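You operate a simulated robot arm through the tools that you are given. There is no shell and no other tool. Be economical: measure what you need, move in short steps, check, and stop when the job is done.

Carry out the task below with a simulated two-armed robot. There is one attempt and no reset: what you move stays moved.

TASK
Shut the air valve, vent the hose, take it off the outlet and cap the outlet.
Fine: free the yellow latch once the gauge shows 0; the coupling goes on the grey dummy stub.

The check looks at the end state, three seconds after you hand in, the way a careful person would. Anything else that was tipped, shoved, dropped, spilled or broken makes it a failure. Lids that push on must go on centred and level and be pressed home; caps that screw on are set level and turned clockwise until they are tight.

THE ROBOT
Two 6-joint arms with fingered hands on one trunk, hanging from a carriage that runs on a gantry, over the field with the corners [2.07, 0.295], [-0.23, 0.296], [-0.231, -0.984], [2.069, -0.985] (x, y) and turns from -3.543 to 8.447 rad about z. Base frame: it is fixed where the carriage stands at the start and does not move with it; the origin is on the floor, on the carriage's upright axis, x ahead of it, y to its left, z up. Lengths are in m, angles in rad, forces in N, time in s.
The left shoulder is at the start at [0.04, 0.152, 1.527], the right one opposite. With the tool pointing down near the work surface each hand reaches from about 0.42 to 0.72 m from the robot's upright axis, wherever it stands, measured 20 degrees to its own side. Places, roughly: red valve handle [0.5, 0, 1.2]; yellow hose latch [0.4, 0, 0.9]. Payload 4 kg a hand.
The TCP of each hand is the grasp point between the finger pads, 0.03 m short of the fingertips. In the tool frame z runs along the fingers and y along their closing line. Largest opening 0.104 m; the body of the gripper starts 0.035 m behind the TCP. The gripper is a hand of 5 fingers: y runs from the thumb to the fingers, the wrist lies at [-0.015, -0.104, -0.178] in the tool frame.
Orientation is that of the tool frame in the base frame, as [roll, pitch, yaw] about the fixed x, y, z axes, in that order (R = Rz(yaw) Ry(pitch) Rx(roll)). With the fingers straight down and the wrist toward the robot, the tool's x, y and z point along [0, 1, 0], [1, 0, 0] and [0, 0, -1] of the base frame.

THE INTERFACE
- The arms move only by the tool play_rows. It takes "left_series", "right_series" or both (then of equal length, played together; a hand with none holds still); each is a list of rows, each an object of numbers (a shift or turn left out is 0): "tx", "ty", "tz": the shift along the tool's x, y, z in units of 150 mm (1.0 is 150 mm); "wx", "wy", "wz": the turn, a rotation vector about the tool's x, y, z in units of 120 degrees (1.0 is 120 degrees). In form: [{"tx": .., "ty": .., "tz": .., "wx": .., "wy": .., "wz": ..}, ...]. A call has 1 to 20 rows; each row is the pose to reach, as a shift and turn from the pose commanded when the call began, along the tool's axes at that moment. A call with a number of a shift or a turn outside -1 to 1 is refused whole. Each row takes 0.2 s and may step no farther than 0.05 m and 0.15 rad from the row before; otherwise, the whole call is refused. Where a pose cannot be reached the arm comes as near as it can. A force on the tool above 40 N (or 10 N above the force at the start of the call, whichever is more), or a blocked arm, ends the call early, and 0.2 s more pass. In this call time passes only in rows, and 0.2 s behind the last. It gives the time, the measured TCP pose, the force on the tool (base axes), the opening and the grip force at its end, in the units of the frame above (readings bear some noise), with the torque about the TCP (base axes, N m) and any sound that the robot's microphone picked up.
- Cameras (640 x 400 px; columns grow to the right, rows downward): "scene" is now at [0.2151, -0.0154, 1.7933]; the picture's right is [-0.16, -0.99, 0.00], its down [-0.84, 0.14, -0.53] and it looks along [0.52, -0.09, -0.85] (base axes); focal length 281 px, centre (320, 200). "left" rides on the left gripper at [-0.06, -0.083, -0.12] in its tool frame; the picture's right is [-0.79, -0.29, 0.54], its down [0.56, -0.71, 0.44] and it looks along [0.26, 0.65, 0.72] (tool axes); focal length 234 px, centre (320, 200). "right" rides on the right gripper at [0.06, -0.083, -0.12] in its tool frame; the picture's right is [-0.79, 0.29, -0.54], its down [-0.56, -0.71, 0.44] and it looks along [-0.26, 0.65, 0.72] (tool axes); focal length 234 px, centre (320, 200). There is no depth. A picture from a camera that has moved, and an enlarged one, comes with that camera's place and axes in the base frame and with its lens. The place of the scene camera against the robot may be out by one fixed shift of up to 0.025 m in any direction.
- camera(camera): a new picture of that camera. The clock stands still meanwhile.
- move_column(by): slides the trunk up (or, below 0, down) by that many m; the arms and the scene camera ride with it, the base frame stays. It gives what a move gives, with no picture.
- roll_base(legs): drives the robot by 1 to 6 legs, each [ahead, left, turn to the left] in m, m and rad, along the robot's own axes; the way and the turn of a leg run together, so that a leg with both is an arc; at most 1.5 m and 3.142 rad a leg. The arms and the cameras ride along, it lands a little off, and it stops where it bumps. It keeps to its track: a leg is cut to what the track allows. It gives what a move gives.
- move_fingers(index, middle, ring, little, thumb_bend, thumb_turn, hand): sets how far each is bent, from 0 (flat) to 1 (curled in); at 0.3 the hand is open as for a grip, at 0.7 the pads meet at the TCP. One left out holds its place. A second passes; each finger stops where it meets its share of the squeeze, and holds until it gets a number again. It is the only way to open and close the hand. It gives what a move gives, with no picture; readings hold the bend of each and the force on index, middle, ring, little, thumb and palm. thumb_turn goes from beside the hand (0) to across from the fingers (1), as for a grip.
- aim_head(pan, tilt): turns the head with the scene camera to pan (to the left, within 1.501 rad either way) and tilt (down, from -0.506 to 1.204), counted from straight ahead of the robot. It gives what a move gives.
- enlarge(camera, box): a new picture of the part [left, top, right, bottom] of that camera's present view, enlarged. The clock stands still meanwhile.
- hand_in(): hands the job in; it is judged then, once.

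Go step by step. Nothing tells you exact positions but the pictures and the camera data: compare them with the known pose of the tool, close in by small moves and look again before you grip or let go. The budget is 120 turns and 88 pictures, counting those below and the enlarged ones. Unless the task says otherwise, let go and move clear before handing in, and close with one line.

The tools are called after "Emit:" as name(argument=value, ...) on one line, values as JSON. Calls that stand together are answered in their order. play_rows: Moves the arms, as the interface text tells. Its arguments: {"type":"object","properties":{"left_series":{"type":"array","items":{"type":"object","properties":{"tx":{"type":"number"},"ty":{"type":"number"},"tz":{"type":"number"},"wx":{"type":"number"},"wy":{"type":"number"},"wz":{"type":"number"}}}},"right_series":{"type":"array","items":{"type":"object","properties":{"tx":{"type":"number"},"ty":{"type":"number"},"tz":{"type":"number"},"wx":{"type":"number"},"wy":{"type":"number"},"wz":{"type":"number"}}}}},"required":[]} The other tools are called the same way: move_column (by) slides the trunk up or down; move_fingers (index, middle, ring, little, thumb_bend, thumb_turn, hand) moves the fingers one by one; roll_base (legs) drives the base; aim_head (pan, tilt) turns the head that bears the scene camera; camera (camera) takes a picture; enlarge (camera, box) takes an enlarged picture of a part of a camera's view; hand_in () hands the job in.

At the start:

```text
clock: 0.0
left_tool_pos: [0.6038, 0.156, 1.4487]
left_tool_rot: [-3.141, -0.001, 1.57]
left_ft_force: [-0.7, 0.2, 0.2]
left_ft_torque: [0.03, 0.02, 0.0]
left_width: 0.1036
left_grasp_force: 0.0
left_shape: jaw
left_bend: [0.3, 0.3, 0.3, 0.3, 0.3, 0.97]
left_finger forces: [0.0, 0.0, 0.1, 0.0, 0.0, 0.1]
right_tool_pos: [0.4865, -0.302, 1.3746]
right_tool_rot: [3.141, 0.001, 1.57]
right_ft_force: [0.2, 0.6, 0.8]
right_ft_torque: [-0.02, -0.01, 0.01]
right_width: 0.1037
right_grasp_force: 0.1
right_shape: jaw
right_bend: [0.3, 0.3, 0.3, 0.3, 0.3, 0.97]
right_finger forces: [0.0, 0.0, 0.0, 0.0, 0.0, 0.0]
trunk travel left (down, up): [-0.7, 0.1]
robot x, y, heading: [-0.0029, -0.003, 0.001]
head pan, tilt: [-0.166, 1.016]
```

scene: 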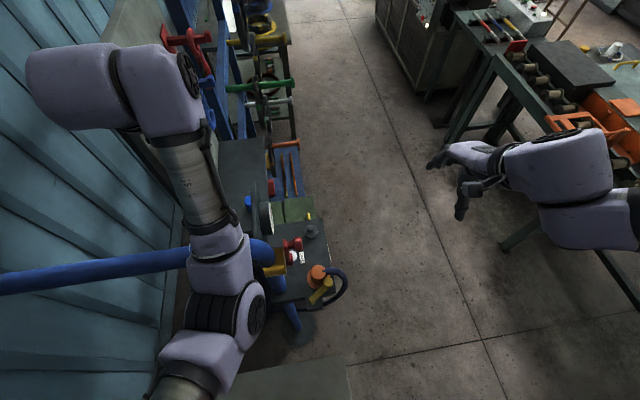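
right: 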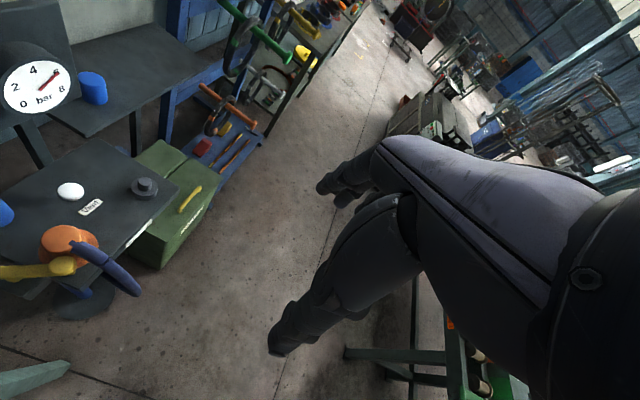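
left: 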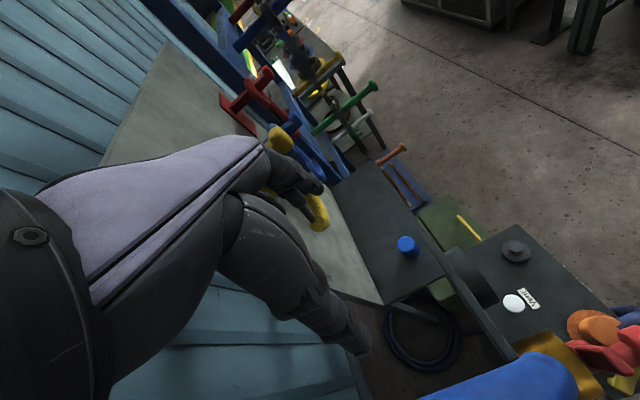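

I see a blue pipe with a red valve handle, a gauge, an orange outlet/hose coupling and a bench with a blue cap and a grey stub. I'll look closer before moving anything.

Emit:
enlarge(camera="scene", box=[220, 170, 380, 350])

Emit:
enlarge(camera="right", box=[0, 30, 260, 330])

Emit:
enlarge(camera="left", box=[360, 200, 640, 400])

```text
2.22 times, centred on (300, 260) of scene
camera zoom: at [0.2151, -0.0154, 1.7933], right [-0.16, -0.99, 0.0], down [-0.84, 0.14, -0.53], along [0.52, -0.09, -0.85], focal length 625 px, centre (364, 67)
```

zoom: 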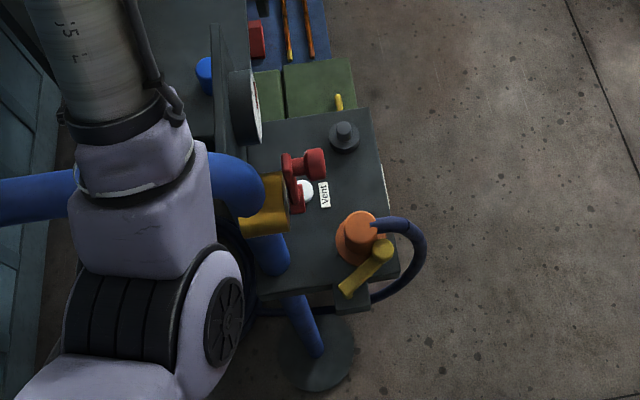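

```text
1.33 times, centred on (130, 180) of right
camera zoom: at [0.4035, -0.2394, 1.4932], right [0.29, -0.79, 0.54], down [-0.71, -0.56, -0.44], along [0.65, -0.26, -0.72], focal length 312 px, centre (573, 227)
```

zoom: 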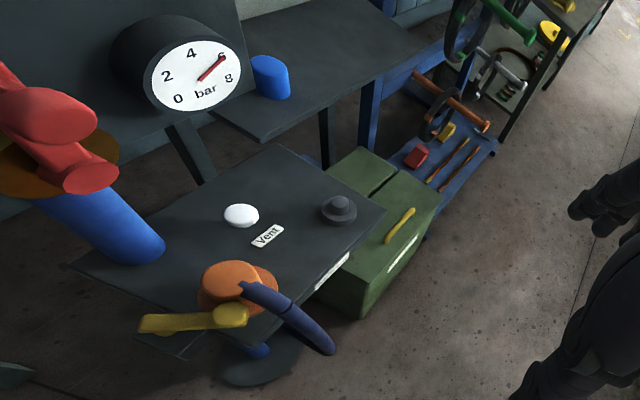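

```text
2.00 times, centred on (500, 300) of left
camera zoom: at [0.5192, 0.0958, 1.5679], right [-0.29, -0.79, -0.54], down [-0.71, 0.56, -0.44], along [0.65, 0.26, -0.72], focal length 468 px, centre (-40, 0)
```

zoom: 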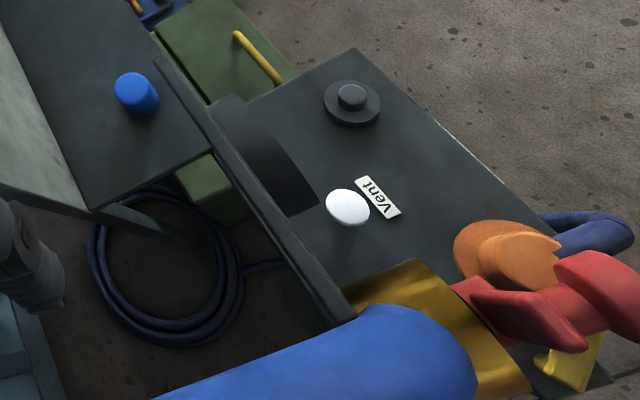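

The table top is near z≈0.9: coupling at about (0.49,-0.045), vent button (0.566,0.025), stub (0.652,-0.05), and the cap at (0.75,0.135,1.02). I need a better look at the valve and latch, so I turn the right hand's camera toward them.

Emit:
play_rows(right_series=[{"wz": -0.07, "ty": -0.1}, {"wz": -0.14, "ty": -0.2}, {"wz": -0.21, "ty": -0.3}, {"wz": -0.28, "ty": -0.4}, {"wz": -0.35, "ty": -0.5}])

Emit:
camera(camera="right")

```text
clock: 1.2
left_tool_pos: [0.6025, 0.1549, 1.4469]
left_tool_rot: [3.14, 0.001, 1.571]
left_ft_force: [-0.1, 0.4, -0.8]
left_ft_torque: [-0.01, -0.01, -0.01]
left_width: 0.1037
left_grasp_force: 0.1
left_shape: jaw
left_bend: [0.3, 0.3, 0.3, 0.3, 0.3, 0.97]
left_finger forces: [0.0, 0.0, 0.1, 0.1, 0.0, 0.0]
right_tool_pos: [0.4108, -0.3005, 1.3746]
right_tool_rot: [-3.141, -0.001, 2.306]
right_ft_force: [-0.1, 0.0, 0.4]
right_ft_torque: [0.02, 0.02, 0.03]
right_width: 0.1035
right_grasp_force: 0.0
right_shape: jaw
right_bend: [0.3, 0.3, 0.3, 0.3, 0.3, 0.97]
right_finger forces: [0.0, 0.0, 0.0, 0.0, 0.0, 0.0]
trunk travel left (down, up): [-0.7, 0.1]
robot x, y, heading: [0.0029, 0.002, -0.0]
head pan, tilt: [-0.166, 1.016]
```

```text
81 pictures are left
camera right: at [0.3087, -0.311, 1.4928], right [0.74, -0.39, 0.54], down [-0.15, -0.89, -0.44], along [0.65, 0.24, -0.72], focal length 234 px, centre (320, 200)
```

right: 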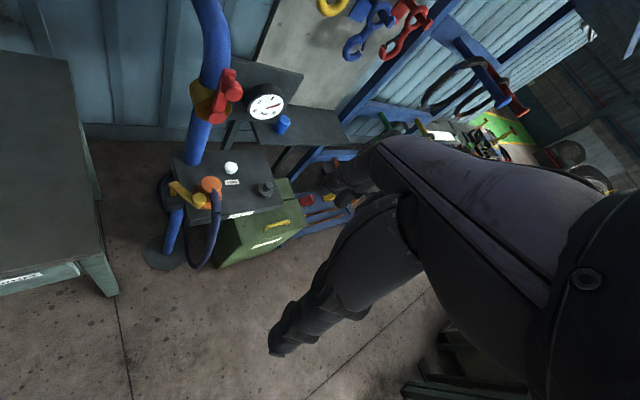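

Emit:
enlarge(camera="right", box=[140, 50, 320, 280])

Emit:
enlarge(camera="right", box=[170, 55, 270, 130])

```text
1.74 times, centred on (230, 165) of right
camera zoom: at [0.3087, -0.311, 1.4928], right [0.74, -0.39, 0.54], down [-0.15, -0.89, -0.44], along [0.65, 0.24, -0.72], focal length 407 px, centre (476, 261)
```

zoom: 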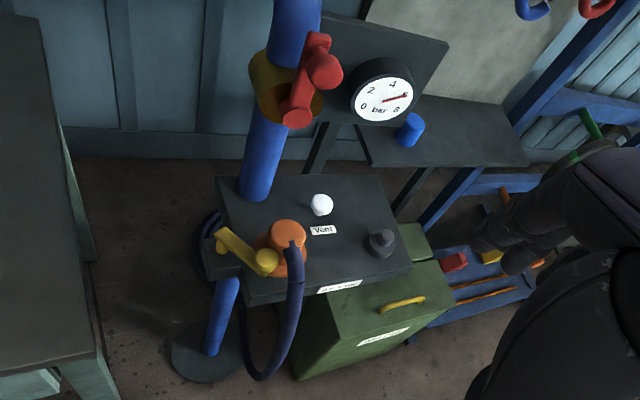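

```text
5.33 times, centred on (220, 92) of right
camera zoom: at [0.3087, -0.311, 1.4928], right [0.74, -0.39, 0.54], down [-0.15, -0.89, -0.44], along [0.65, 0.24, -0.72], focal length 1249 px, centre (853, 773)
```

zoom: 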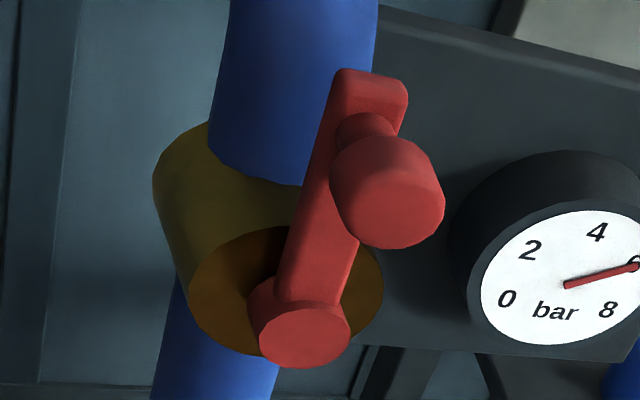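

The valve lever stands upright, along the pipe, so it's open; its hub faces −y and its knob sticks out toward −y. I lower the right hand for a close look at the coupling and latch.

Emit:
play_rows(right_series=[{"tz": 0.3}, {"tz": 0.6}, {"tz": 0.9}, {"tz": 1.0}])

Emit:
play_rows(right_series=[{"tz": 0.3}, {"tz": 0.6}, {"tz": 0.8}])

Emit:
camera(camera="right")

```text
clock: 2.2
left_tool_pos: [0.6031, 0.1554, 1.4485]
left_tool_rot: [-3.142, 0.0, 1.57]
left_ft_force: [-0.2, 0.0, 0.4]
left_ft_torque: [0.01, -0.03, -0.02]
left_width: 0.1036
left_grasp_force: 0.2
left_shape: jaw
left_bend: [0.3, 0.3, 0.3, 0.3, 0.3, 0.97]
left_finger forces: [0.1, 0.0, 0.0, 0.1, 0.0, 0.0]
right_tool_pos: [0.4093, -0.3011, 1.2232]
right_tool_rot: [-3.141, -0.003, 2.303]
right_ft_force: [-0.4, -0.3, -0.8]
right_ft_torque: [-0.01, 0.03, 0.0]
right_width: 0.1036
right_grasp_force: 0.0
right_shape: jaw
right_bend: [0.3, 0.3, 0.3, 0.3, 0.3, 0.97]
right_finger forces: [0.0, 0.1, 0.0, 0.1, 0.0, 0.1]
trunk travel left (down, up): [-0.7, 0.1]
robot x, y, heading: [-0.0016, 0.0004, -0.003]
head pan, tilt: [-0.166, 1.016]
```

```text
clock: 3.0
left_tool_pos: [0.6043, 0.1559, 1.448]
left_tool_rot: [-3.14, 0.0, 1.57]
left_ft_force: [0.1, -0.7, 1.0]
left_ft_torque: [0.02, -0.01, 0.0]
left_width: 0.1034
left_grasp_force: 0.1
left_shape: jaw
left_bend: [0.3, 0.3, 0.3, 0.3, 0.3, 0.97]
left_finger forces: [0.1, 0.0, 0.0, 0.0, 0.0, 0.0]
right_tool_pos: [0.3948, -0.3098, 1.1839]
right_tool_rot: [3.141, -0.001, 2.305]
right_ft_force: [-0.4, 0.3, 0.8]
right_ft_torque: [0.0, -0.03, 0.02]
right_width: 0.1037
right_grasp_force: 0.0
right_shape: jaw
right_bend: [0.3, 0.3, 0.3, 0.3, 0.3, 0.97]
right_finger forces: [0.0, 0.0, 0.0, 0.1, 0.0, 0.0]
right hand out of reach, approached as far as the arm can: row 1, 2, 3
trunk travel left (down, up): [-0.7, 0.1]
robot x, y, heading: [-0.0, 0.002, 0.002]
head pan, tilt: [-0.166, 1.016]
```

```text
78 pictures are left
camera right: at [0.2925, -0.3204, 1.3022], right [0.74, -0.39, 0.54], down [-0.15, -0.89, -0.44], along [0.65, 0.24, -0.72], focal length 234 px, centre (320, 200)
```

right: 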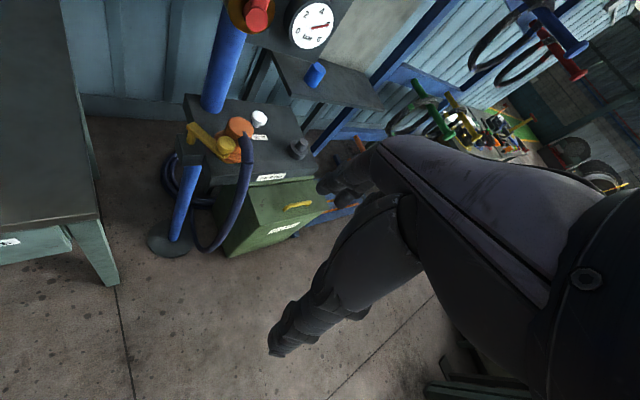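

The pipe overhead would get in the way of lowering the trunk from here. I'll raise the right hand, move the robot to about (0.4, −0.6) and turn it to face +y, in front of the station.

Emit:
play_rows(right_series=[{"tz": -0.3}, {"tz": -0.6}, {"tz": -0.9}])

Emit:
roll_base(legs=[[0, -0.6, 0], [0.4, 0, 0], [0, 0, 1.571]])

Emit:
aim_head(pan=0, tilt=0.85)

Emit:
camera(camera="scene")

```text
clock: 3.8
left_tool_pos: [0.6036, 0.1554, 1.4477]
left_tool_rot: [3.142, 0.0, 1.571]
left_ft_force: [0.6, -0.2, 0.8]
left_ft_torque: [0.02, 0.02, -0.01]
left_width: 0.1039
left_grasp_force: 0.1
left_shape: jaw
left_bend: [0.3, 0.3, 0.3, 0.3, 0.3, 0.97]
left_finger forces: [0.1, 0.1, 0.1, 0.0, 0.0, 0.0]
right_tool_pos: [0.3935, -0.3092, 1.3189]
right_tool_rot: [3.141, 0.001, 2.302]
right_ft_force: [0.6, -0.7, -0.2]
right_ft_torque: [0.01, 0.0, -0.01]
right_width: 0.104
right_grasp_force: 0.0
right_shape: jaw
right_bend: [0.3, 0.3, 0.3, 0.3, 0.3, 0.97]
right_finger forces: [0.0, 0.0, 0.0, 0.0, 0.0, 0.0]
trunk travel left (down, up): [-0.7, 0.1]
robot x, y, heading: [0.0023, 0.0012, -0.003]
head pan, tilt: [-0.166, 1.016]
```

```text
clock: 13.1
left_tool_pos: [0.2403, 0.0083, 1.4486]
left_tool_rot: [3.141, 0.0, 3.14]
left_ft_force: [0.1, 0.1, -0.3]
left_ft_torque: [0.0, -0.01, 0.02]
left_width: 0.1035
left_grasp_force: 0.0
left_shape: jaw
left_bend: [0.3, 0.3, 0.3, 0.3, 0.3, 0.97]
left_finger forces: [0.0, 0.0, 0.1, 0.0, 0.0, 0.0]
right_tool_pos: [0.705, -0.2018, 1.3188]
right_tool_rot: [-3.141, 0.0, -2.41]
right_ft_force: [0.1, -0.3, 0.6]
right_ft_torque: [-0.01, -0.04, 0.0]
right_width: 0.1038
right_grasp_force: 0.1
right_shape: jaw
right_bend: [0.3, 0.3, 0.3, 0.3, 0.3, 0.97]
right_finger forces: [0.0, 0.0, 0.0, 0.0, 0.0, 0.1]
trunk travel left (down, up): [-0.7, 0.1]
robot x, y, heading: [0.3931, -0.5964, 1.57]
head pan, tilt: [-0.166, 1.016]
```

```text
clock: 13.8
left_tool_pos: [0.2399, 0.0073, 1.4482]
left_tool_rot: [3.141, 0.0, 3.139]
left_ft_force: [-0.2, -0.6, -0.7]
left_ft_torque: [-0.01, -0.02, -0.06]
left_width: 0.104
left_grasp_force: 0.1
left_shape: jaw
left_bend: [0.3, 0.3, 0.3, 0.3, 0.3, 0.97]
left_finger forces: [0.1, 0.0, 0.1, 0.0, 0.1, 0.0]
right_tool_pos: [0.7046, -0.2017, 1.3184]
right_tool_rot: [-3.141, -0.001, -2.411]
right_ft_force: [0.7, -0.3, 0.8]
right_ft_torque: [-0.03, 0.0, 0.0]
right_width: 0.1038
right_grasp_force: 0.1
right_shape: jaw
right_bend: [0.3, 0.3, 0.3, 0.3, 0.3, 0.97]
right_finger forces: [0.1, 0.0, 0.0, 0.1, 0.1, 0.1]
trunk travel left (down, up): [-0.7, 0.1]
robot x, y, heading: [0.3955, -0.5927, 1.575]
head pan, tilt: [0.0, 0.85]
```

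```text
77 pictures are left
camera scene: at [0.3824, -0.3612, 1.8055], right [1.0, 0.0, 0.0], down [0.0, -0.75, -0.66], along [0.0, 0.66, -0.75], focal length 281 px, centre (320, 200)
```

scene: 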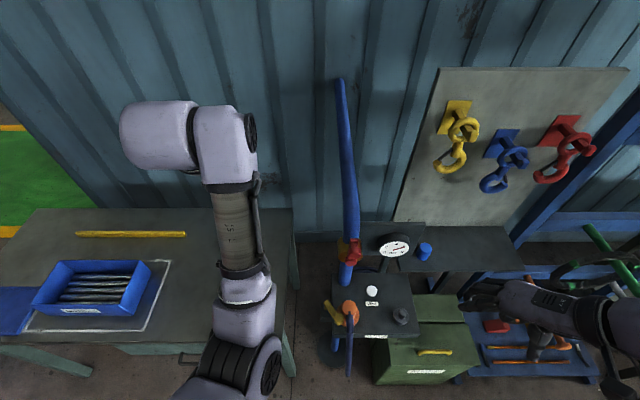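

Good view: the pipe bends into the wall behind, so the trunk is free to go down here. I lower it and look closely at the valve and coupling.

Emit:
move_column(by=-0.25)

Emit:
enlarge(camera="scene", box=[290, 200, 450, 400])

Emit:
camera(camera="right")

Emit:
camera(camera="left")

```text
clock: 16.4
left_tool_pos: [0.2409, 0.0088, 1.1998]
left_tool_rot: [3.14, 0.001, 3.141]
left_ft_force: [0.5, 0.8, 0.3]
left_ft_torque: [0.03, -0.02, -0.01]
left_width: 0.1039
left_grasp_force: 0.0
left_shape: jaw
left_bend: [0.3, 0.3, 0.3, 0.3, 0.3, 0.97]
left_finger forces: [0.0, 0.0, 0.0, 0.0, 0.0, 0.0]
right_tool_pos: [0.7049, -0.2016, 1.0691]
right_tool_rot: [3.141, -0.002, -2.409]
right_ft_force: [-0.8, -0.3, -0.5]
right_ft_torque: [-0.02, 0.0, 0.0]
right_width: 0.1038
right_grasp_force: 0.1
right_shape: jaw
right_bend: [0.3, 0.3, 0.3, 0.3, 0.3, 0.97]
right_finger forces: [0.0, 0.1, 0.1, 0.1, 0.1, 0.0]
trunk travel left (down, up): [-0.45, 0.35]
robot x, y, heading: [0.3972, -0.5978, 1.569]
head pan, tilt: [0.0, 0.85]
```

```text
2.00 times, centred on (370, 300) of scene
camera zoom: at [0.3824, -0.3611, 1.5556], right [1.0, 0.0, 0.0], down [0.0, -0.75, -0.66], along [0.0, 0.66, -0.75], focal length 563 px, centre (220, 0)
```

zoom: 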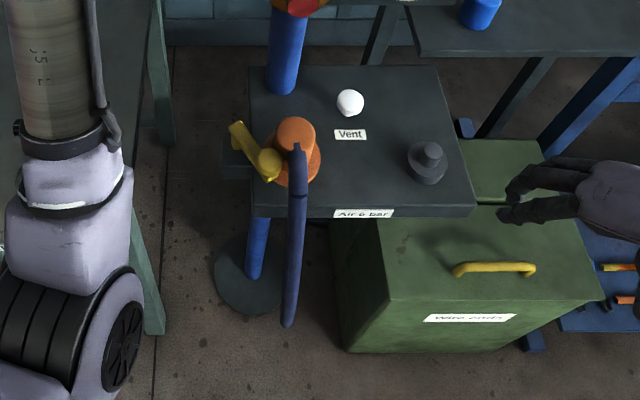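

```text
75 pictures are left
camera right: at [0.7159, -0.3027, 1.1867], right [0.39, 0.74, 0.54], down [0.89, -0.15, -0.44], along [-0.24, 0.65, -0.72], focal length 234 px, centre (320, 200)
```

right: 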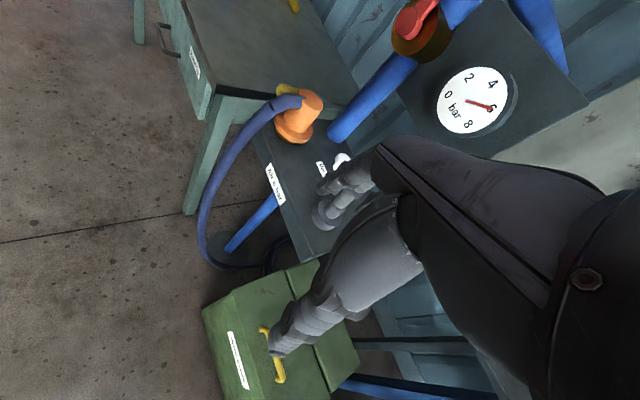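

```text
74 pictures are left
camera left: at [0.2999, -0.0744, 1.318], right [0.79, -0.29, -0.54], down [-0.56, -0.71, -0.44], along [-0.26, 0.65, -0.72], focal length 234 px, centre (320, 200)
```

left: 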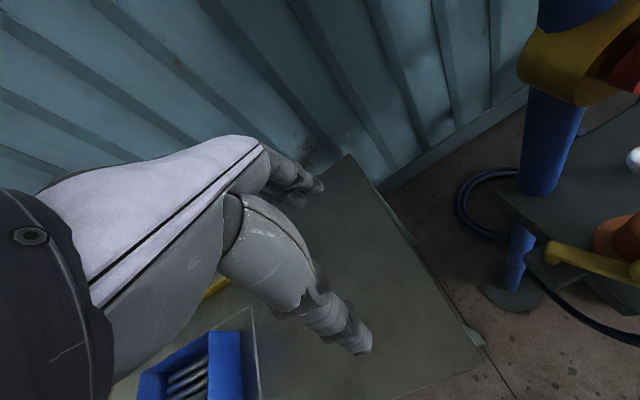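

Now a close look at the valve with the head tilted less.

Emit:
aim_head(pan=-0.1, tilt=0.6)

Emit:
enlarge(camera="scene", box=[290, 170, 410, 290])

```text
clock: 17.1
left_tool_pos: [0.2406, 0.0085, 1.1984]
left_tool_rot: [-3.139, 0.0, 3.14]
left_ft_force: [-0.6, 0.1, -0.3]
left_ft_torque: [0.02, 0.01, 0.02]
left_width: 0.1036
left_grasp_force: 0.2
left_shape: jaw
left_bend: [0.3, 0.3, 0.3, 0.3, 0.3, 0.97]
left_finger forces: [0.0, 0.0, 0.1, 0.0, 0.0, 0.0]
right_tool_pos: [0.705, -0.2015, 1.0675]
right_tool_rot: [3.14, -0.001, -2.41]
right_ft_force: [0.6, -0.2, 0.4]
right_ft_torque: [0.0, -0.01, -0.01]
right_width: 0.1036
right_grasp_force: 0.0
right_shape: jaw
right_bend: [0.3, 0.3, 0.3, 0.3, 0.3, 0.97]
right_finger forces: [0.1, 0.1, 0.1, 0.0, 0.0, 0.1]
trunk travel left (down, up): [-0.45, 0.35]
robot x, y, heading: [0.3999, -0.5912, 1.565]
head pan, tilt: [-0.099, 0.6]
```

```text
3.33 times, centred on (350, 230) of scene
camera zoom: at [0.3911, -0.3515, 1.5764], right [0.99, -0.1, 0.0], down [-0.06, -0.56, -0.82], along [0.08, 0.82, -0.57], focal length 938 px, centre (220, 100)
```

zoom: 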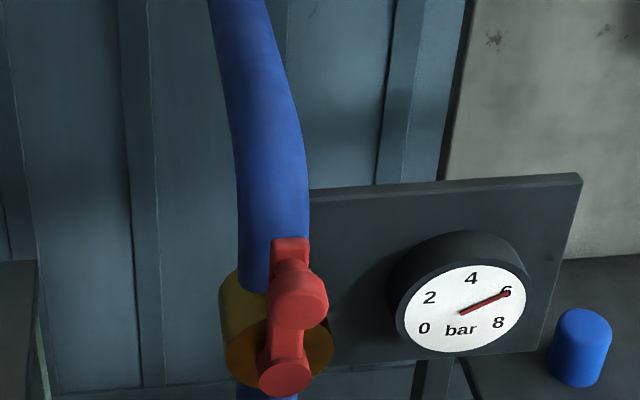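

I take the valve hub to be at (0.455,−0.035,1.184) and the knob at (0.457,−0.05,1.257). The left hand will push the knob clockwise from its left side, so I close its fingers, pitch it forward and bring it up beside the knob.

Emit:
move_fingers(hand="left", index=0.7, middle=0.7, ring=0.7, little=0.7, thumb_bend=0.7)

Emit:
play_rows(left_series=[{"tx": -0.08, "ty": -0.065, "tz": -0.066, "wx": -0.0625}, {"tx": -0.16, "ty": -0.13, "tz": -0.133, "wx": -0.125}, {"tx": -0.25, "ty": -0.2, "tz": -0.2, "wx": -0.1875}, {"tx": -0.35, "ty": -0.28, "tz": -0.28, "wx": -0.25}, {"tx": -0.45, "ty": -0.36, "tz": -0.36, "wx": -0.3125}, {"tx": -0.6, "ty": -0.45, "tz": -0.46, "wx": -0.375}])

Emit:
enlarge(camera="scene", box=[240, 130, 410, 300])

Emit:
camera(camera="left")

```text
clock: 18.1
left_tool_pos: [0.2399, 0.0085, 1.1993]
left_tool_rot: [-3.14, 0.001, 3.14]
left_ft_force: [0.4, 0.9, 0.2]
left_ft_torque: [-0.02, -0.01, -0.01]
left_width: 0.0017
left_grasp_force: 0.1
left_shape: fingers
left_bend: [0.7, 0.7, 0.7, 0.7, 0.7, 0.97]
left_finger forces: [0.0, 0.0, 0.0, 0.0, 0.1, 0.0]
right_tool_pos: [0.704, -0.2008, 1.0687]
right_tool_rot: [-3.141, -0.001, -2.411]
right_ft_force: [0.8, 0.1, 0.4]
right_ft_torque: [-0.05, -0.03, 0.02]
right_width: 0.1037
right_grasp_force: 0.2
right_shape: jaw
right_bend: [0.3, 0.3, 0.3, 0.3, 0.3, 0.97]
right_finger forces: [0.0, 0.1, 0.0, 0.0, 0.0, 0.0]
trunk travel left (down, up): [-0.45, 0.35]
robot x, y, heading: [0.3937, -0.5939, 1.568]
head pan, tilt: [-0.099, 0.6]
```

```text
clock: 19.5
left_tool_pos: [0.1996, -0.0084, 1.2825]
left_tool_rot: [2.338, -0.012, -3.134]
left_ft_force: [-0.9, -0.2, 0.5]
left_ft_torque: [-0.02, 0.01, -0.03]
left_width: 0.0018
left_grasp_force: 0.1
left_shape: fingers
left_bend: [0.7, 0.7, 0.7, 0.7, 0.7, 0.97]
left_finger forces: [0.0, 0.0, 0.1, 0.0, 0.1, 0.0]
left hand out of reach, approached as far as the arm can: row 2, 3, 4, 5, 6
right_tool_pos: [0.7042, -0.201, 1.0682]
right_tool_rot: [3.141, 0.0, -2.41]
right_ft_force: [-0.3, -1.0, 0.1]
right_ft_torque: [-0.03, 0.0, -0.01]
right_width: 0.1035
right_grasp_force: 0.0
right_shape: jaw
right_bend: [0.3, 0.3, 0.3, 0.3, 0.3, 0.97]
right_finger forces: [0.0, 0.0, 0.0, 0.1, 0.1, 0.1]
trunk travel left (down, up): [-0.45, 0.35]
robot x, y, heading: [0.3976, -0.5953, 1.571]
head pan, tilt: [-0.099, 0.6]
```

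```text
2.35 times, centred on (325, 215) of scene
camera zoom: at [0.3911, -0.3515, 1.5765], right [0.99, -0.1, 0.0], down [-0.06, -0.56, -0.83], along [0.08, 0.82, -0.56], focal length 662 px, centre (308, 165)
```

zoom: 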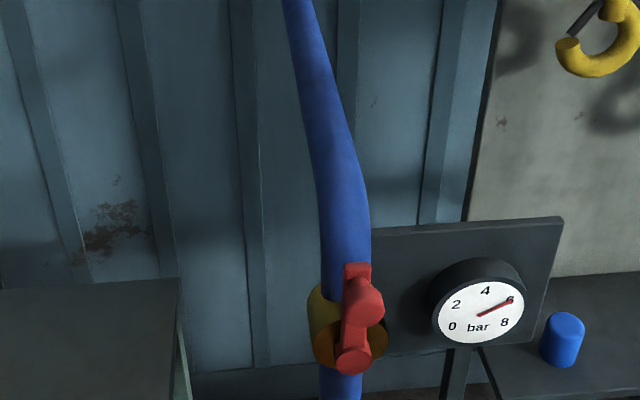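

```text
71 pictures are left
camera left: at [0.2613, -0.1505, 1.3051], right [0.78, 0.2, -0.59], down [-0.57, -0.18, -0.8], along [-0.27, 0.96, -0.03], focal length 234 px, centre (320, 200)
```

left: 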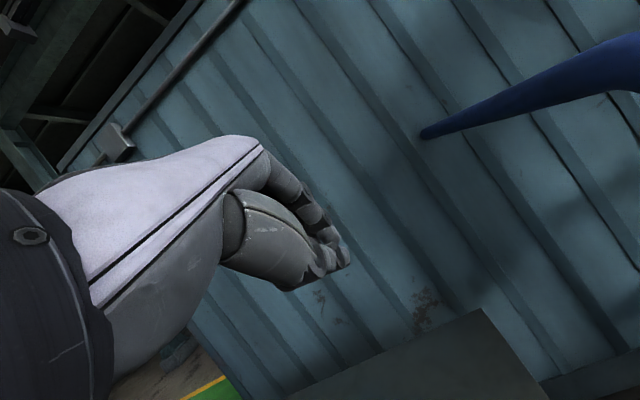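

The left hand ran out of reach on its inner side. I'll shift the robot 0.2 m to its right so the valve sits in the left arm's good zone, and raise the trunk a little.

Emit:
roll_base(legs=[[0, -0.2, 0]])

Emit:
move_column(by=0.1)

```text
clock: 21.1
left_tool_pos: [0.3999, -0.008, 1.2776]
left_tool_rot: [2.351, -0.013, -3.131]
left_ft_force: [0.0, -0.4, -0.5]
left_ft_torque: [-0.04, 0.01, -0.01]
left_width: 0.0016
left_grasp_force: 0.1
left_shape: fingers
left_bend: [0.7, 0.7, 0.7, 0.7, 0.7, 0.97]
left_finger forces: [0.0, 0.0, 0.0, 0.0, 0.0, 0.0]
right_tool_pos: [0.9051, -0.2009, 1.0681]
right_tool_rot: [3.141, 0.001, -2.409]
right_ft_force: [-0.6, -0.4, 0.3]
right_ft_torque: [-0.01, 0.04, 0.0]
right_width: 0.1039
right_grasp_force: 0.1
right_shape: jaw
right_bend: [0.3, 0.3, 0.3, 0.3, 0.3, 0.97]
right_finger forces: [0.1, 0.1, 0.0, 0.1, 0.0, 0.0]
trunk travel left (down, up): [-0.45, 0.35]
robot x, y, heading: [0.5966, -0.5938, 1.567]
head pan, tilt: [-0.099, 0.6]
```

```text
clock: 22.5
left_tool_pos: [0.3988, -0.0091, 1.3778]
left_tool_rot: [2.352, -0.016, -3.128]
left_ft_force: [-0.1, -0.2, 0.4]
left_ft_torque: [-0.04, 0.01, -0.01]
left_width: 0.0013
left_grasp_force: 0.0
left_shape: fingers
left_bend: [0.7, 0.7, 0.7, 0.7, 0.7, 0.97]
left_finger forces: [0.1, 0.0, 0.0, 0.0, 0.0, 0.0]
right_tool_pos: [0.9052, -0.2015, 1.1684]
right_tool_rot: [3.141, 0.0, -2.408]
right_ft_force: [-0.3, 0.2, -0.6]
right_ft_torque: [0.0, -0.01, 0.01]
right_width: 0.1039
right_grasp_force: 0.1
right_shape: jaw
right_bend: [0.3, 0.3, 0.3, 0.3, 0.3, 0.97]
right_finger forces: [0.1, 0.0, 0.0, 0.0, 0.0, 0.0]
trunk travel left (down, up): [-0.55, 0.25]
robot x, y, heading: [0.6004, -0.595, 1.571]
head pan, tilt: [-0.099, 0.6]
```

Emit:
play_rows(left_series=[{"tx": 0.2}, {"tx": 0.33}])

```text
clock: 23.1
left_tool_pos: [0.3515, -0.0101, 1.3771]
left_tool_rot: [2.35, -0.012, -3.13]
left_ft_force: [-1.3, 0.1, 1.0]
left_ft_torque: [-0.03, 0.01, -0.01]
left_width: 0.0015
left_grasp_force: 0.0
left_shape: fingers
left_bend: [0.7, 0.7, 0.7, 0.7, 0.7, 0.97]
left_finger forces: [0.1, 0.0, 0.1, 0.0, 0.1, 0.0]
right_tool_pos: [0.9046, -0.2006, 1.1684]
right_tool_rot: [3.141, 0.001, -2.408]
right_ft_force: [0.6, 0.3, 0.1]
right_ft_torque: [-0.01, -0.02, 0.02]
right_width: 0.1035
right_grasp_force: 0.1
right_shape: jaw
right_bend: [0.3, 0.3, 0.3, 0.3, 0.3, 0.97]
right_finger forces: [0.1, 0.1, 0.0, 0.0, 0.0, 0.0]
trunk travel left (down, up): [-0.55, 0.25]
robot x, y, heading: [0.5984, -0.5963, 1.568]
head pan, tilt: [-0.099, 0.6]
```

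Emit:
play_rows(left_series=[{"ty": -0.25, "tz": 0.11}, {"ty": -0.5, "tz": 0.22}, {"ty": -0.764, "tz": 0.339}])

Emit:
aim_head(pan=0.25, tilt=0.7)

Emit:
camera(camera="scene")

Emit:
camera(camera="left")

```text
clock: 23.9
left_tool_pos: [0.3503, -0.0533, 1.2609]
left_tool_rot: [2.349, -0.013, -3.131]
left_ft_force: [0.9, 0.5, -0.6]
left_ft_torque: [-0.01, 0.0, 0.0]
left_width: 0.0016
left_grasp_force: 0.0
left_shape: fingers
left_bend: [0.7, 0.7, 0.7, 0.7, 0.7, 0.97]
left_finger forces: [0.0, 0.0, 0.1, 0.0, 0.0, 0.0]
right_tool_pos: [0.9056, -0.2003, 1.1684]
right_tool_rot: [-3.141, 0.001, -2.409]
right_ft_force: [0.3, 0.8, 1.5]
right_ft_torque: [-0.01, 0.01, -0.03]
right_width: 0.104
right_grasp_force: 0.1
right_shape: jaw
right_bend: [0.3, 0.3, 0.3, 0.3, 0.3, 0.97]
right_finger forces: [0.1, 0.0, 0.0, 0.1, 0.1, 0.0]
trunk travel left (down, up): [-0.55, 0.25]
robot x, y, heading: [0.6004, -0.5938, 1.567]
head pan, tilt: [-0.099, 0.6]
```

```text
clock: 24.7
left_tool_pos: [0.3502, -0.0532, 1.2619]
left_tool_rot: [2.351, -0.013, -3.129]
left_ft_force: [-0.2, -0.2, 0.3]
left_ft_torque: [-0.03, 0.03, -0.01]
left_width: 0.0015
left_grasp_force: 0.0
left_shape: fingers
left_bend: [0.7, 0.7, 0.7, 0.7, 0.7, 0.97]
left_finger forces: [0.0, 0.1, 0.0, 0.1, 0.1, 0.0]
right_tool_pos: [0.9047, -0.2002, 1.1678]
right_tool_rot: [-3.14, 0.001, -2.408]
right_ft_force: [-0.1, -0.3, 0.4]
right_ft_torque: [-0.02, -0.01, 0.02]
right_width: 0.1039
right_grasp_force: 0.0
right_shape: jaw
right_bend: [0.3, 0.3, 0.3, 0.3, 0.3, 0.97]
right_finger forces: [0.0, 0.0, 0.0, 0.0, 0.0, 0.0]
trunk travel left (down, up): [-0.55, 0.25]
robot x, y, heading: [0.5952, -0.5986, 1.571]
head pan, tilt: [0.25, 0.7]
```

```text
70 pictures are left
camera scene: at [0.5625, -0.3571, 1.6679], right [0.97, 0.25, 0.0], down [0.16, -0.62, -0.77], along [-0.19, 0.74, -0.64], focal length 281 px, centre (320, 200)
```

scene: 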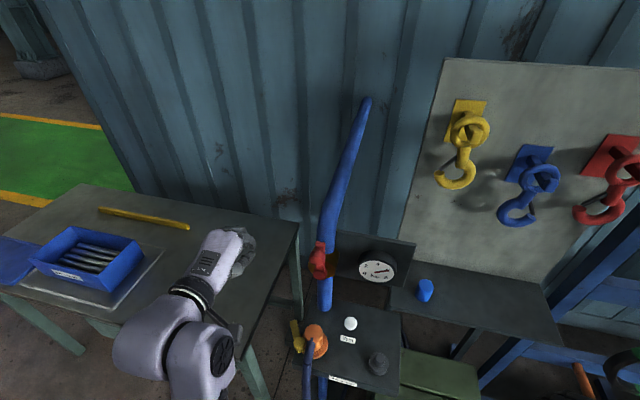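

```text
69 pictures are left
camera left: at [0.4121, -0.1947, 1.286], right [0.78, 0.19, -0.6], down [-0.57, -0.19, -0.8], along [-0.27, 0.96, -0.04], focal length 234 px, centre (320, 200)
```

left: 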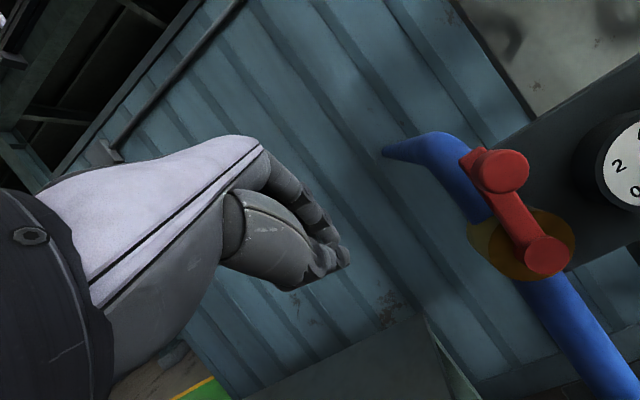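

The left fist is beside the knob, level with it. I push right in small steps, watching the force.

Emit:
play_rows(left_series=[{"tx": -0.1, "ty": -0.02, "tz": 0.02}, {"tx": -0.2, "ty": -0.04, "tz": 0.04}, {"tx": -0.3, "ty": -0.05, "tz": 0.05}, {"tx": -0.4, "ty": -0.05, "tz": 0.05}, {"tx": -0.5, "ty": -0.05, "tz": 0.05}])

Emit:
camera(camera="left")

```text
clock: 25.5
left_tool_pos: [0.3388, -0.0503, 1.2618]
left_tool_rot: [2.329, -0.184, -3.077]
left_ft_force: [-0.2, -0.1, 0.0]
left_ft_torque: [0.0, -0.02, 0.02]
left_width: 0.0015
left_grasp_force: 0.0
left_shape: fingers
left_bend: [0.7, 0.7, 0.7, 0.7, 0.7, 0.97]
left_finger forces: [0.1, 0.0, 0.0, 0.1, 0.0, 0.1]
left hand out of reach, approached as far as the arm can: row 3
right_tool_pos: [0.9044, -0.1999, 1.1685]
right_tool_rot: [-3.142, -0.001, -2.409]
right_ft_force: [-1.3, -1.0, 0.5]
right_ft_torque: [-0.04, 0.01, 0.03]
right_width: 0.1036
right_grasp_force: 0.1
right_shape: jaw
right_bend: [0.3, 0.3, 0.3, 0.3, 0.3, 0.97]
right_finger forces: [0.0, 0.0, 0.0, 0.0, 0.1, 0.1]
trunk travel left (down, up): [-0.55, 0.25]
robot x, y, heading: [0.5946, -0.5954, 1.57]
head pan, tilt: [0.25, 0.7]
stopped in row 3 (left hand): the arm was blocked; the commanded pose is now the measured one
```

```text
68 pictures are left
camera left: at [0.4103, -0.1901, 1.2716], right [0.65, 0.24, -0.72], down [-0.69, -0.21, -0.7], along [-0.32, 0.95, 0.03], focal length 234 px, centre (320, 200)
```

left: 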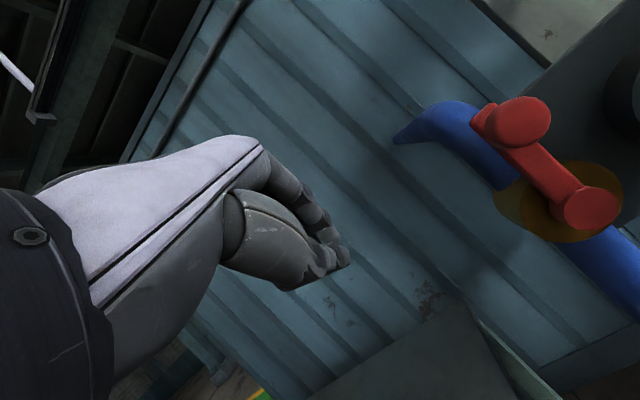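

The wrist is too close to the robot there. I back the base off 0.15 m, straighten the hand and come forward again.

Emit:
roll_base(legs=[[-0.15, 0, 0]])

Emit:
play_rows(left_series=[{"wy": -0.03, "wz": -0.03}, {"wy": -0.0574, "wz": -0.0574}])

Emit:
play_rows(left_series=[{"ty": 0.2, "tz": 0.2}, {"ty": 0.4, "tz": 0.4}, {"ty": 0.55, "tz": 0.6}, {"ty": 0.67, "tz": 0.73}])

```text
clock: 26.8
left_tool_pos: [0.3391, -0.2007, 1.2615]
left_tool_rot: [2.33, -0.185, -3.077]
left_ft_force: [0.1, -0.2, 0.5]
left_ft_torque: [0.01, 0.02, 0.0]
left_width: 0.0013
left_grasp_force: 0.0
left_shape: fingers
left_bend: [0.7, 0.7, 0.7, 0.7, 0.7, 0.97]
left_finger forces: [0.1, 0.0, 0.0, 0.1, 0.0, 0.0]
right_tool_pos: [0.9054, -0.3487, 1.1681]
right_tool_rot: [-3.141, 0.0, -2.408]
right_ft_force: [-0.7, 0.2, -0.5]
right_ft_torque: [-0.01, -0.02, 0.01]
right_width: 0.1038
right_grasp_force: 0.0
right_shape: jaw
right_bend: [0.3, 0.3, 0.3, 0.3, 0.3, 0.97]
right_finger forces: [0.1, 0.0, 0.0, 0.0, 0.0, 0.0]
trunk travel left (down, up): [-0.55, 0.25]
robot x, y, heading: [0.5937, -0.7449, 1.568]
head pan, tilt: [0.25, 0.7]
```

```text
clock: 27.4
left_tool_pos: [0.34, -0.1993, 1.2607]
left_tool_rot: [2.329, -0.014, -3.08]
left_ft_force: [-0.7, 0.4, -0.6]
left_ft_torque: [-0.01, -0.02, 0.01]
left_width: 0.0011
left_grasp_force: 0.0
left_shape: fingers
left_bend: [0.7, 0.7, 0.7, 0.7, 0.7, 0.97]
left_finger forces: [0.0, 0.1, 0.1, 0.0, 0.0, 0.1]
right_tool_pos: [0.9053, -0.3489, 1.168]
right_tool_rot: [-3.142, 0.0, -2.41]
right_ft_force: [0.7, -0.5, 0.3]
right_ft_torque: [-0.03, 0.0, -0.02]
right_width: 0.1035
right_grasp_force: 0.1
right_shape: jaw
right_bend: [0.3, 0.3, 0.3, 0.3, 0.3, 0.97]
right_finger forces: [0.1, 0.1, 0.1, 0.1, 0.1, 0.1]
trunk travel left (down, up): [-0.55, 0.25]
robot x, y, heading: [0.5968, -0.7429, 1.568]
head pan, tilt: [0.25, 0.7]
```

```text
clock: 28.4
left_tool_pos: [0.3283, -0.052, 1.2598]
left_tool_rot: [2.326, -0.013, -3.079]
left_ft_force: [-0.7, 0.9, -0.6]
left_ft_torque: [0.0, -0.01, 0.02]
left_width: 0.0017
left_grasp_force: 0.1
left_shape: fingers
left_bend: [0.7, 0.7, 0.7, 0.7, 0.7, 0.97]
left_finger forces: [0.0, 0.0, 0.0, 0.0, 0.0, 0.0]
right_tool_pos: [0.906, -0.3485, 1.1691]
right_tool_rot: [3.141, -0.001, -2.406]
right_ft_force: [-0.4, 0.1, 0.4]
right_ft_torque: [0.02, 0.0, 0.01]
right_width: 0.1039
right_grasp_force: 0.0
right_shape: jaw
right_bend: [0.3, 0.3, 0.3, 0.3, 0.3, 0.97]
right_finger forces: [0.0, 0.0, 0.0, 0.0, 0.1, 0.0]
trunk travel left (down, up): [-0.55, 0.25]
robot x, y, heading: [0.5957, -0.745, 1.574]
head pan, tilt: [0.25, 0.7]
```

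Emit:
play_rows(left_series=[{"tx": -0.15}, {"tx": -0.3}, {"tx": -0.42}, {"tx": -0.5}, {"tx": -0.58}, {"tx": -0.66}])

Emit:
camera(camera="left")

```text
clock: 29.8
left_tool_pos: [0.4234, -0.0451, 1.2559]
left_tool_rot: [2.327, -0.023, -3.073]
left_ft_force: [-0.3, 0.4, -0.5]
left_ft_torque: [-0.06, 0.01, 0.01]
left_width: 0.0015
left_grasp_force: 0.1
left_shape: fingers
left_bend: [0.7, 0.7, 0.7, 0.7, 0.7, 0.97]
left_finger forces: [0.0, 0.0, 0.0, 0.1, 0.0, 0.1]
right_tool_pos: [0.9055, -0.3498, 1.1683]
right_tool_rot: [-3.141, 0.0, -2.409]
right_ft_force: [-1.1, -0.4, 0.2]
right_ft_torque: [0.02, 0.02, 0.02]
right_width: 0.1038
right_grasp_force: 0.1
right_shape: jaw
right_bend: [0.3, 0.3, 0.3, 0.3, 0.3, 0.97]
right_finger forces: [0.0, 0.0, 0.0, 0.0, 0.0, 0.0]
trunk travel left (down, up): [-0.55, 0.25]
robot x, y, heading: [0.5956, -0.7434, 1.573]
head pan, tilt: [0.25, 0.7]
```

```text
67 pictures are left
camera left: at [0.4939, -0.184, 1.2768], right [0.76, 0.25, -0.6], down [-0.56, -0.21, -0.8], along [-0.32, 0.95, -0.02], focal length 234 px, centre (320, 200)
```

left: 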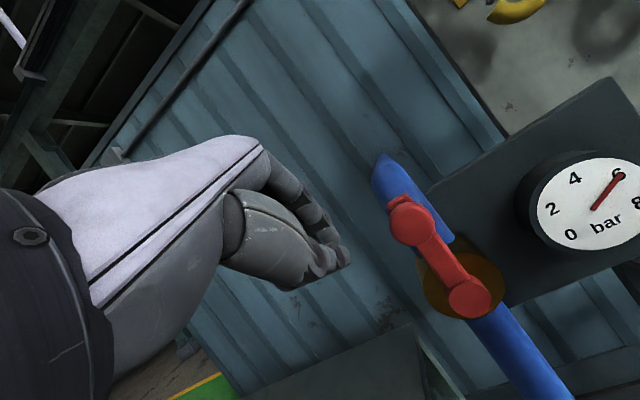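

Emit:
play_rows(left_series=[{"tx": -0.08, "ty": -0.01, "tz": -0.01}, {"tx": -0.16, "ty": -0.02, "tz": -0.01}, {"tx": -0.24, "ty": -0.03, "tz": 0.0}, {"tx": -0.32, "ty": -0.05, "tz": 0.01}, {"tx": -0.4, "ty": -0.08, "tz": 0.03}, {"tx": -0.48, "ty": -0.12, "tz": 0.06}])

Emit:
camera(camera="left")

```text
clock: 31.4
left_tool_pos: [0.4359, -0.02, 1.2317]
left_tool_rot: [2.319, -0.067, -3.044]
left_ft_force: [-0.6, -0.2, 0.1]
left_ft_torque: [0.01, -0.01, 0.01]
left_width: 0.0015
left_grasp_force: 0.0
left_shape: fingers
left_bend: [0.7, 0.7, 0.7, 0.7, 0.7, 0.97]
left_finger forces: [0.0, 0.0, 0.1, 0.0, 0.0, 0.0]
left hand out of reach, approached as far as the arm can: row 3, 4, 5, 6
right_tool_pos: [0.906, -0.3493, 1.1682]
right_tool_rot: [-3.141, 0.002, -2.408]
right_ft_force: [0.3, -0.3, -0.2]
right_ft_torque: [-0.04, 0.02, 0.0]
right_width: 0.1039
right_grasp_force: 0.1
right_shape: jaw
right_bend: [0.3, 0.3, 0.3, 0.3, 0.3, 0.97]
right_finger forces: [0.0, 0.0, 0.0, 0.0, 0.0, 0.1]
trunk travel left (down, up): [-0.55, 0.25]
robot x, y, heading: [0.5973, -0.7437, 1.569]
head pan, tilt: [0.25, 0.7]
stopped in row 6 (left hand): the arm was blocked; the commanded pose is now the measured one
```

```text
66 pictures are left
camera left: at [0.5104, -0.1573, 1.2477], right [0.72, 0.27, -0.63], down [-0.59, -0.22, -0.77], along [-0.35, 0.94, 0.0], focal length 234 px, centre (320, 200)
```

left: 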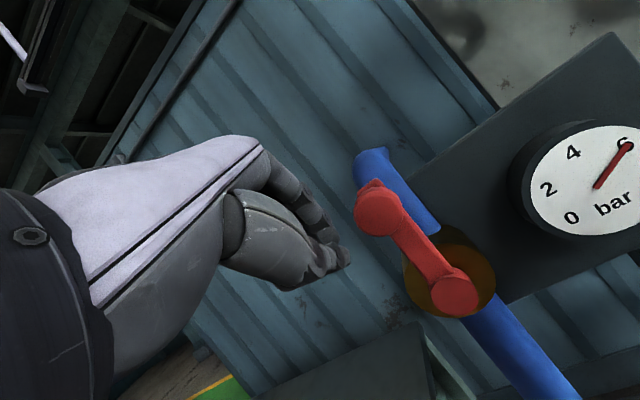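

The arm hits a configuration limit when the hand gets in front of its shoulder. I'll pull the hand back left, then shift the base right so the whole push stays on the arm's own side.

Emit:
play_rows(left_series=[{"tx": 0.2, "tz": -0.08}, {"tx": 0.4, "tz": -0.16, "wy": -0.01, "wz": -0.01}, {"tx": 0.6, "tz": -0.26, "wy": -0.017, "wz": -0.017}, {"tx": 0.8, "tz": -0.26, "wy": -0.017, "wz": -0.017}])

Emit:
roll_base(legs=[[0, -0.13, 0]])

Emit:
camera(camera="left")

```text
clock: 32.4
left_tool_pos: [0.3219, -0.0611, 1.2654]
left_tool_rot: [2.322, -0.013, -3.049]
left_ft_force: [0.1, 0.0, -0.9]
left_ft_torque: [-0.02, 0.01, -0.02]
left_width: 0.0014
left_grasp_force: 0.1
left_shape: fingers
left_bend: [0.7, 0.7, 0.7, 0.7, 0.7, 0.97]
left_finger forces: [0.0, 0.1, 0.0, 0.0, 0.0, 0.0]
right_tool_pos: [0.9054, -0.3475, 1.1671]
right_tool_rot: [3.141, 0.0, -2.408]
right_ft_force: [-0.5, -0.2, -0.4]
right_ft_torque: [-0.02, 0.05, 0.02]
right_width: 0.104
right_grasp_force: 0.2
right_shape: jaw
right_bend: [0.3, 0.3, 0.3, 0.3, 0.3, 0.97]
right_finger forces: [0.0, 0.0, 0.0, 0.0, 0.0, 0.1]
trunk travel left (down, up): [-0.55, 0.25]
robot x, y, heading: [0.5958, -0.7413, 1.574]
head pan, tilt: [0.25, 0.7]
```

```text
clock: 33.7
left_tool_pos: [0.4551, -0.0598, 1.2649]
left_tool_rot: [2.321, -0.012, -3.05]
left_ft_force: [0.0, -1.0, 0.3]
left_ft_torque: [-0.02, -0.01, 0.04]
left_width: 0.0015
left_grasp_force: 0.1
left_shape: fingers
left_bend: [0.7, 0.7, 0.7, 0.7, 0.7, 0.97]
left_finger forces: [0.0, 0.0, 0.0, 0.0, 0.1, 0.1]
right_tool_pos: [1.0353, -0.3507, 1.1674]
right_tool_rot: [3.141, 0.001, -2.411]
right_ft_force: [0.0, 0.8, 0.3]
right_ft_torque: [0.0, -0.01, -0.01]
right_width: 0.104
right_grasp_force: 0.3
right_shape: jaw
right_bend: [0.3, 0.3, 0.3, 0.3, 0.3, 0.97]
right_finger forces: [0.0, 0.1, 0.0, 0.0, 0.1, 0.1]
trunk travel left (down, up): [-0.55, 0.25]
robot x, y, heading: [0.7267, -0.7444, 1.569]
head pan, tilt: [0.25, 0.7]
```

```text
65 pictures are left
camera left: at [0.5276, -0.1972, 1.285], right [0.76, 0.27, -0.59], down [-0.55, -0.21, -0.81], along [-0.34, 0.94, -0.01], focal length 234 px, centre (320, 200)
```

left: 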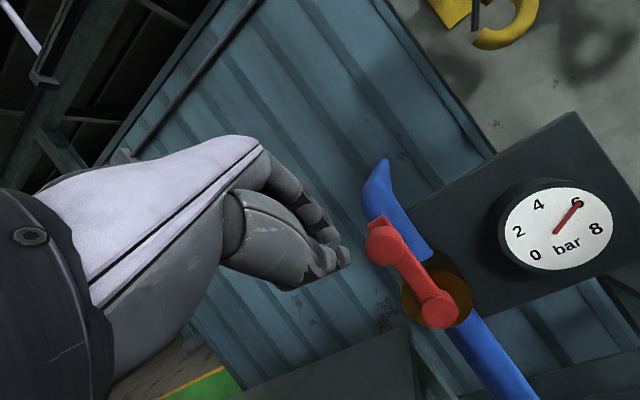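

Triangulating across the left-hand pictures puts the knob at about (0.48, 0.0, 1.22) and the pivot at z≈1.13, deeper than I thought. I back left, go forward and down, then push.

Emit:
play_rows(left_series=[{"tx": 0.25}, {"tx": 0.5}, {"tx": 0.5, "ty": 0.06, "tz": 0.26}, {"tx": 0.5, "ty": 0.123, "tz": 0.52}])

Emit:
camera(camera="left")

```text
clock: 34.7
left_tool_pos: [0.3741, 0.0042, 1.2286]
left_tool_rot: [2.322, -0.011, -3.052]
left_ft_force: [-0.2, 0.0, -1.0]
left_ft_torque: [0.0, -0.01, 0.03]
left_width: 0.0013
left_grasp_force: 0.0
left_shape: fingers
left_bend: [0.7, 0.7, 0.7, 0.7, 0.7, 0.97]
left_finger forces: [0.1, 0.0, 0.1, 0.0, 0.0, 0.0]
right_tool_pos: [1.0364, -0.3493, 1.1685]
right_tool_rot: [3.141, 0.0, -2.409]
right_ft_force: [-0.4, -0.5, -1.0]
right_ft_torque: [0.01, -0.01, -0.01]
right_width: 0.1039
right_grasp_force: 0.1
right_shape: jaw
right_bend: [0.3, 0.3, 0.3, 0.3, 0.3, 0.97]
right_finger forces: [0.1, 0.0, 0.0, 0.0, 0.0, 0.0]
trunk travel left (down, up): [-0.55, 0.25]
robot x, y, heading: [0.7272, -0.7453, 1.563]
head pan, tilt: [0.25, 0.7]
```

```text
64 pictures are left
camera left: at [0.4466, -0.1327, 1.2475], right [0.76, 0.27, -0.59], down [-0.55, -0.21, -0.81], along [-0.34, 0.94, -0.01], focal length 234 px, centre (320, 200)
```

left: 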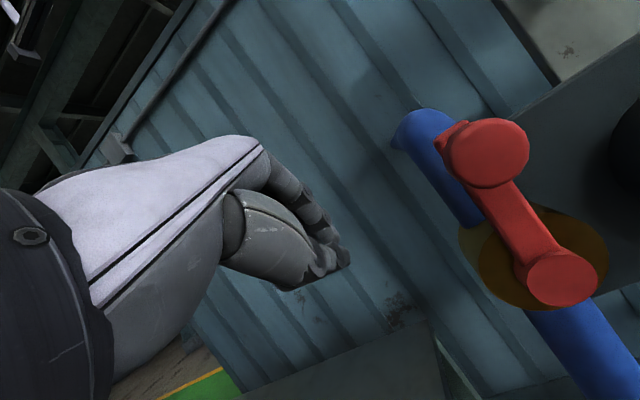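

Emit:
play_rows(left_series=[{"tx": -0.1}, {"tx": -0.2, "ty": -0.01, "tz": -0.01}, {"tx": -0.28, "ty": -0.02, "tz": -0.02}, {"tx": -0.36, "ty": -0.02, "tz": -0.02}, {"tx": -0.44, "ty": -0.03, "tz": -0.02}, {"tx": -0.52, "ty": -0.05, "tz": -0.01}, {"tx": -0.6, "ty": -0.07, "tz": 0.0}, {"tx": -0.68, "ty": -0.1, "tz": 0.03}])

Emit:
camera(camera="left")

```text
clock: 36.5
left_tool_pos: [0.4568, 0.0022, 1.2187]
left_tool_rot: [2.308, -0.031, -3.035]
left_ft_force: [-20.5, -2.5, 2.1]
left_ft_torque: [0.03, -0.11, 0.05]
left_width: 0.0018
left_grasp_force: 10.2
left_shape: fingers
left_bend: [0.7, 0.7, 0.7, 0.7, 0.69, 1.0]
left_finger forces: [11.9, 0.0, 0.0, 0.0, 7.4, 0.1]
right_tool_pos: [1.0309, -0.3483, 1.1677]
right_tool_rot: [3.139, -0.002, -2.406]
right_ft_force: [0.4, 0.4, 0.5]
right_ft_torque: [-0.02, 0.01, 0.01]
right_width: 0.1039
right_grasp_force: 0.0
right_shape: jaw
right_bend: [0.3, 0.3, 0.3, 0.3, 0.3, 0.97]
right_finger forces: [0.1, 0.0, 0.0, 0.0, 0.1, 0.1]
trunk travel left (down, up): [-0.55, 0.25]
robot x, y, heading: [0.7236, -0.7426, 1.575]
head pan, tilt: [0.25, 0.7]
stopped in row 8 (left hand): the force on the tool passed its limit at 48 N (the readings are from after the stop); the commanded pose is now the measured one
```

```text
63 pictures are left
camera left: at [0.533, -0.133, 1.2362], right [0.74, 0.29, -0.6], down [-0.56, -0.22, -0.8], along [-0.36, 0.93, 0.0], focal length 234 px, centre (320, 200)
```

left: 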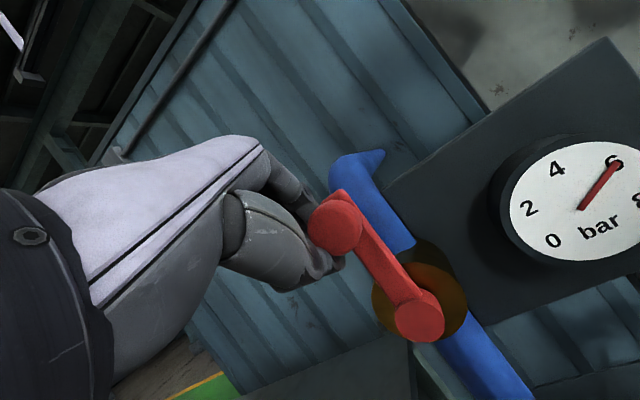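

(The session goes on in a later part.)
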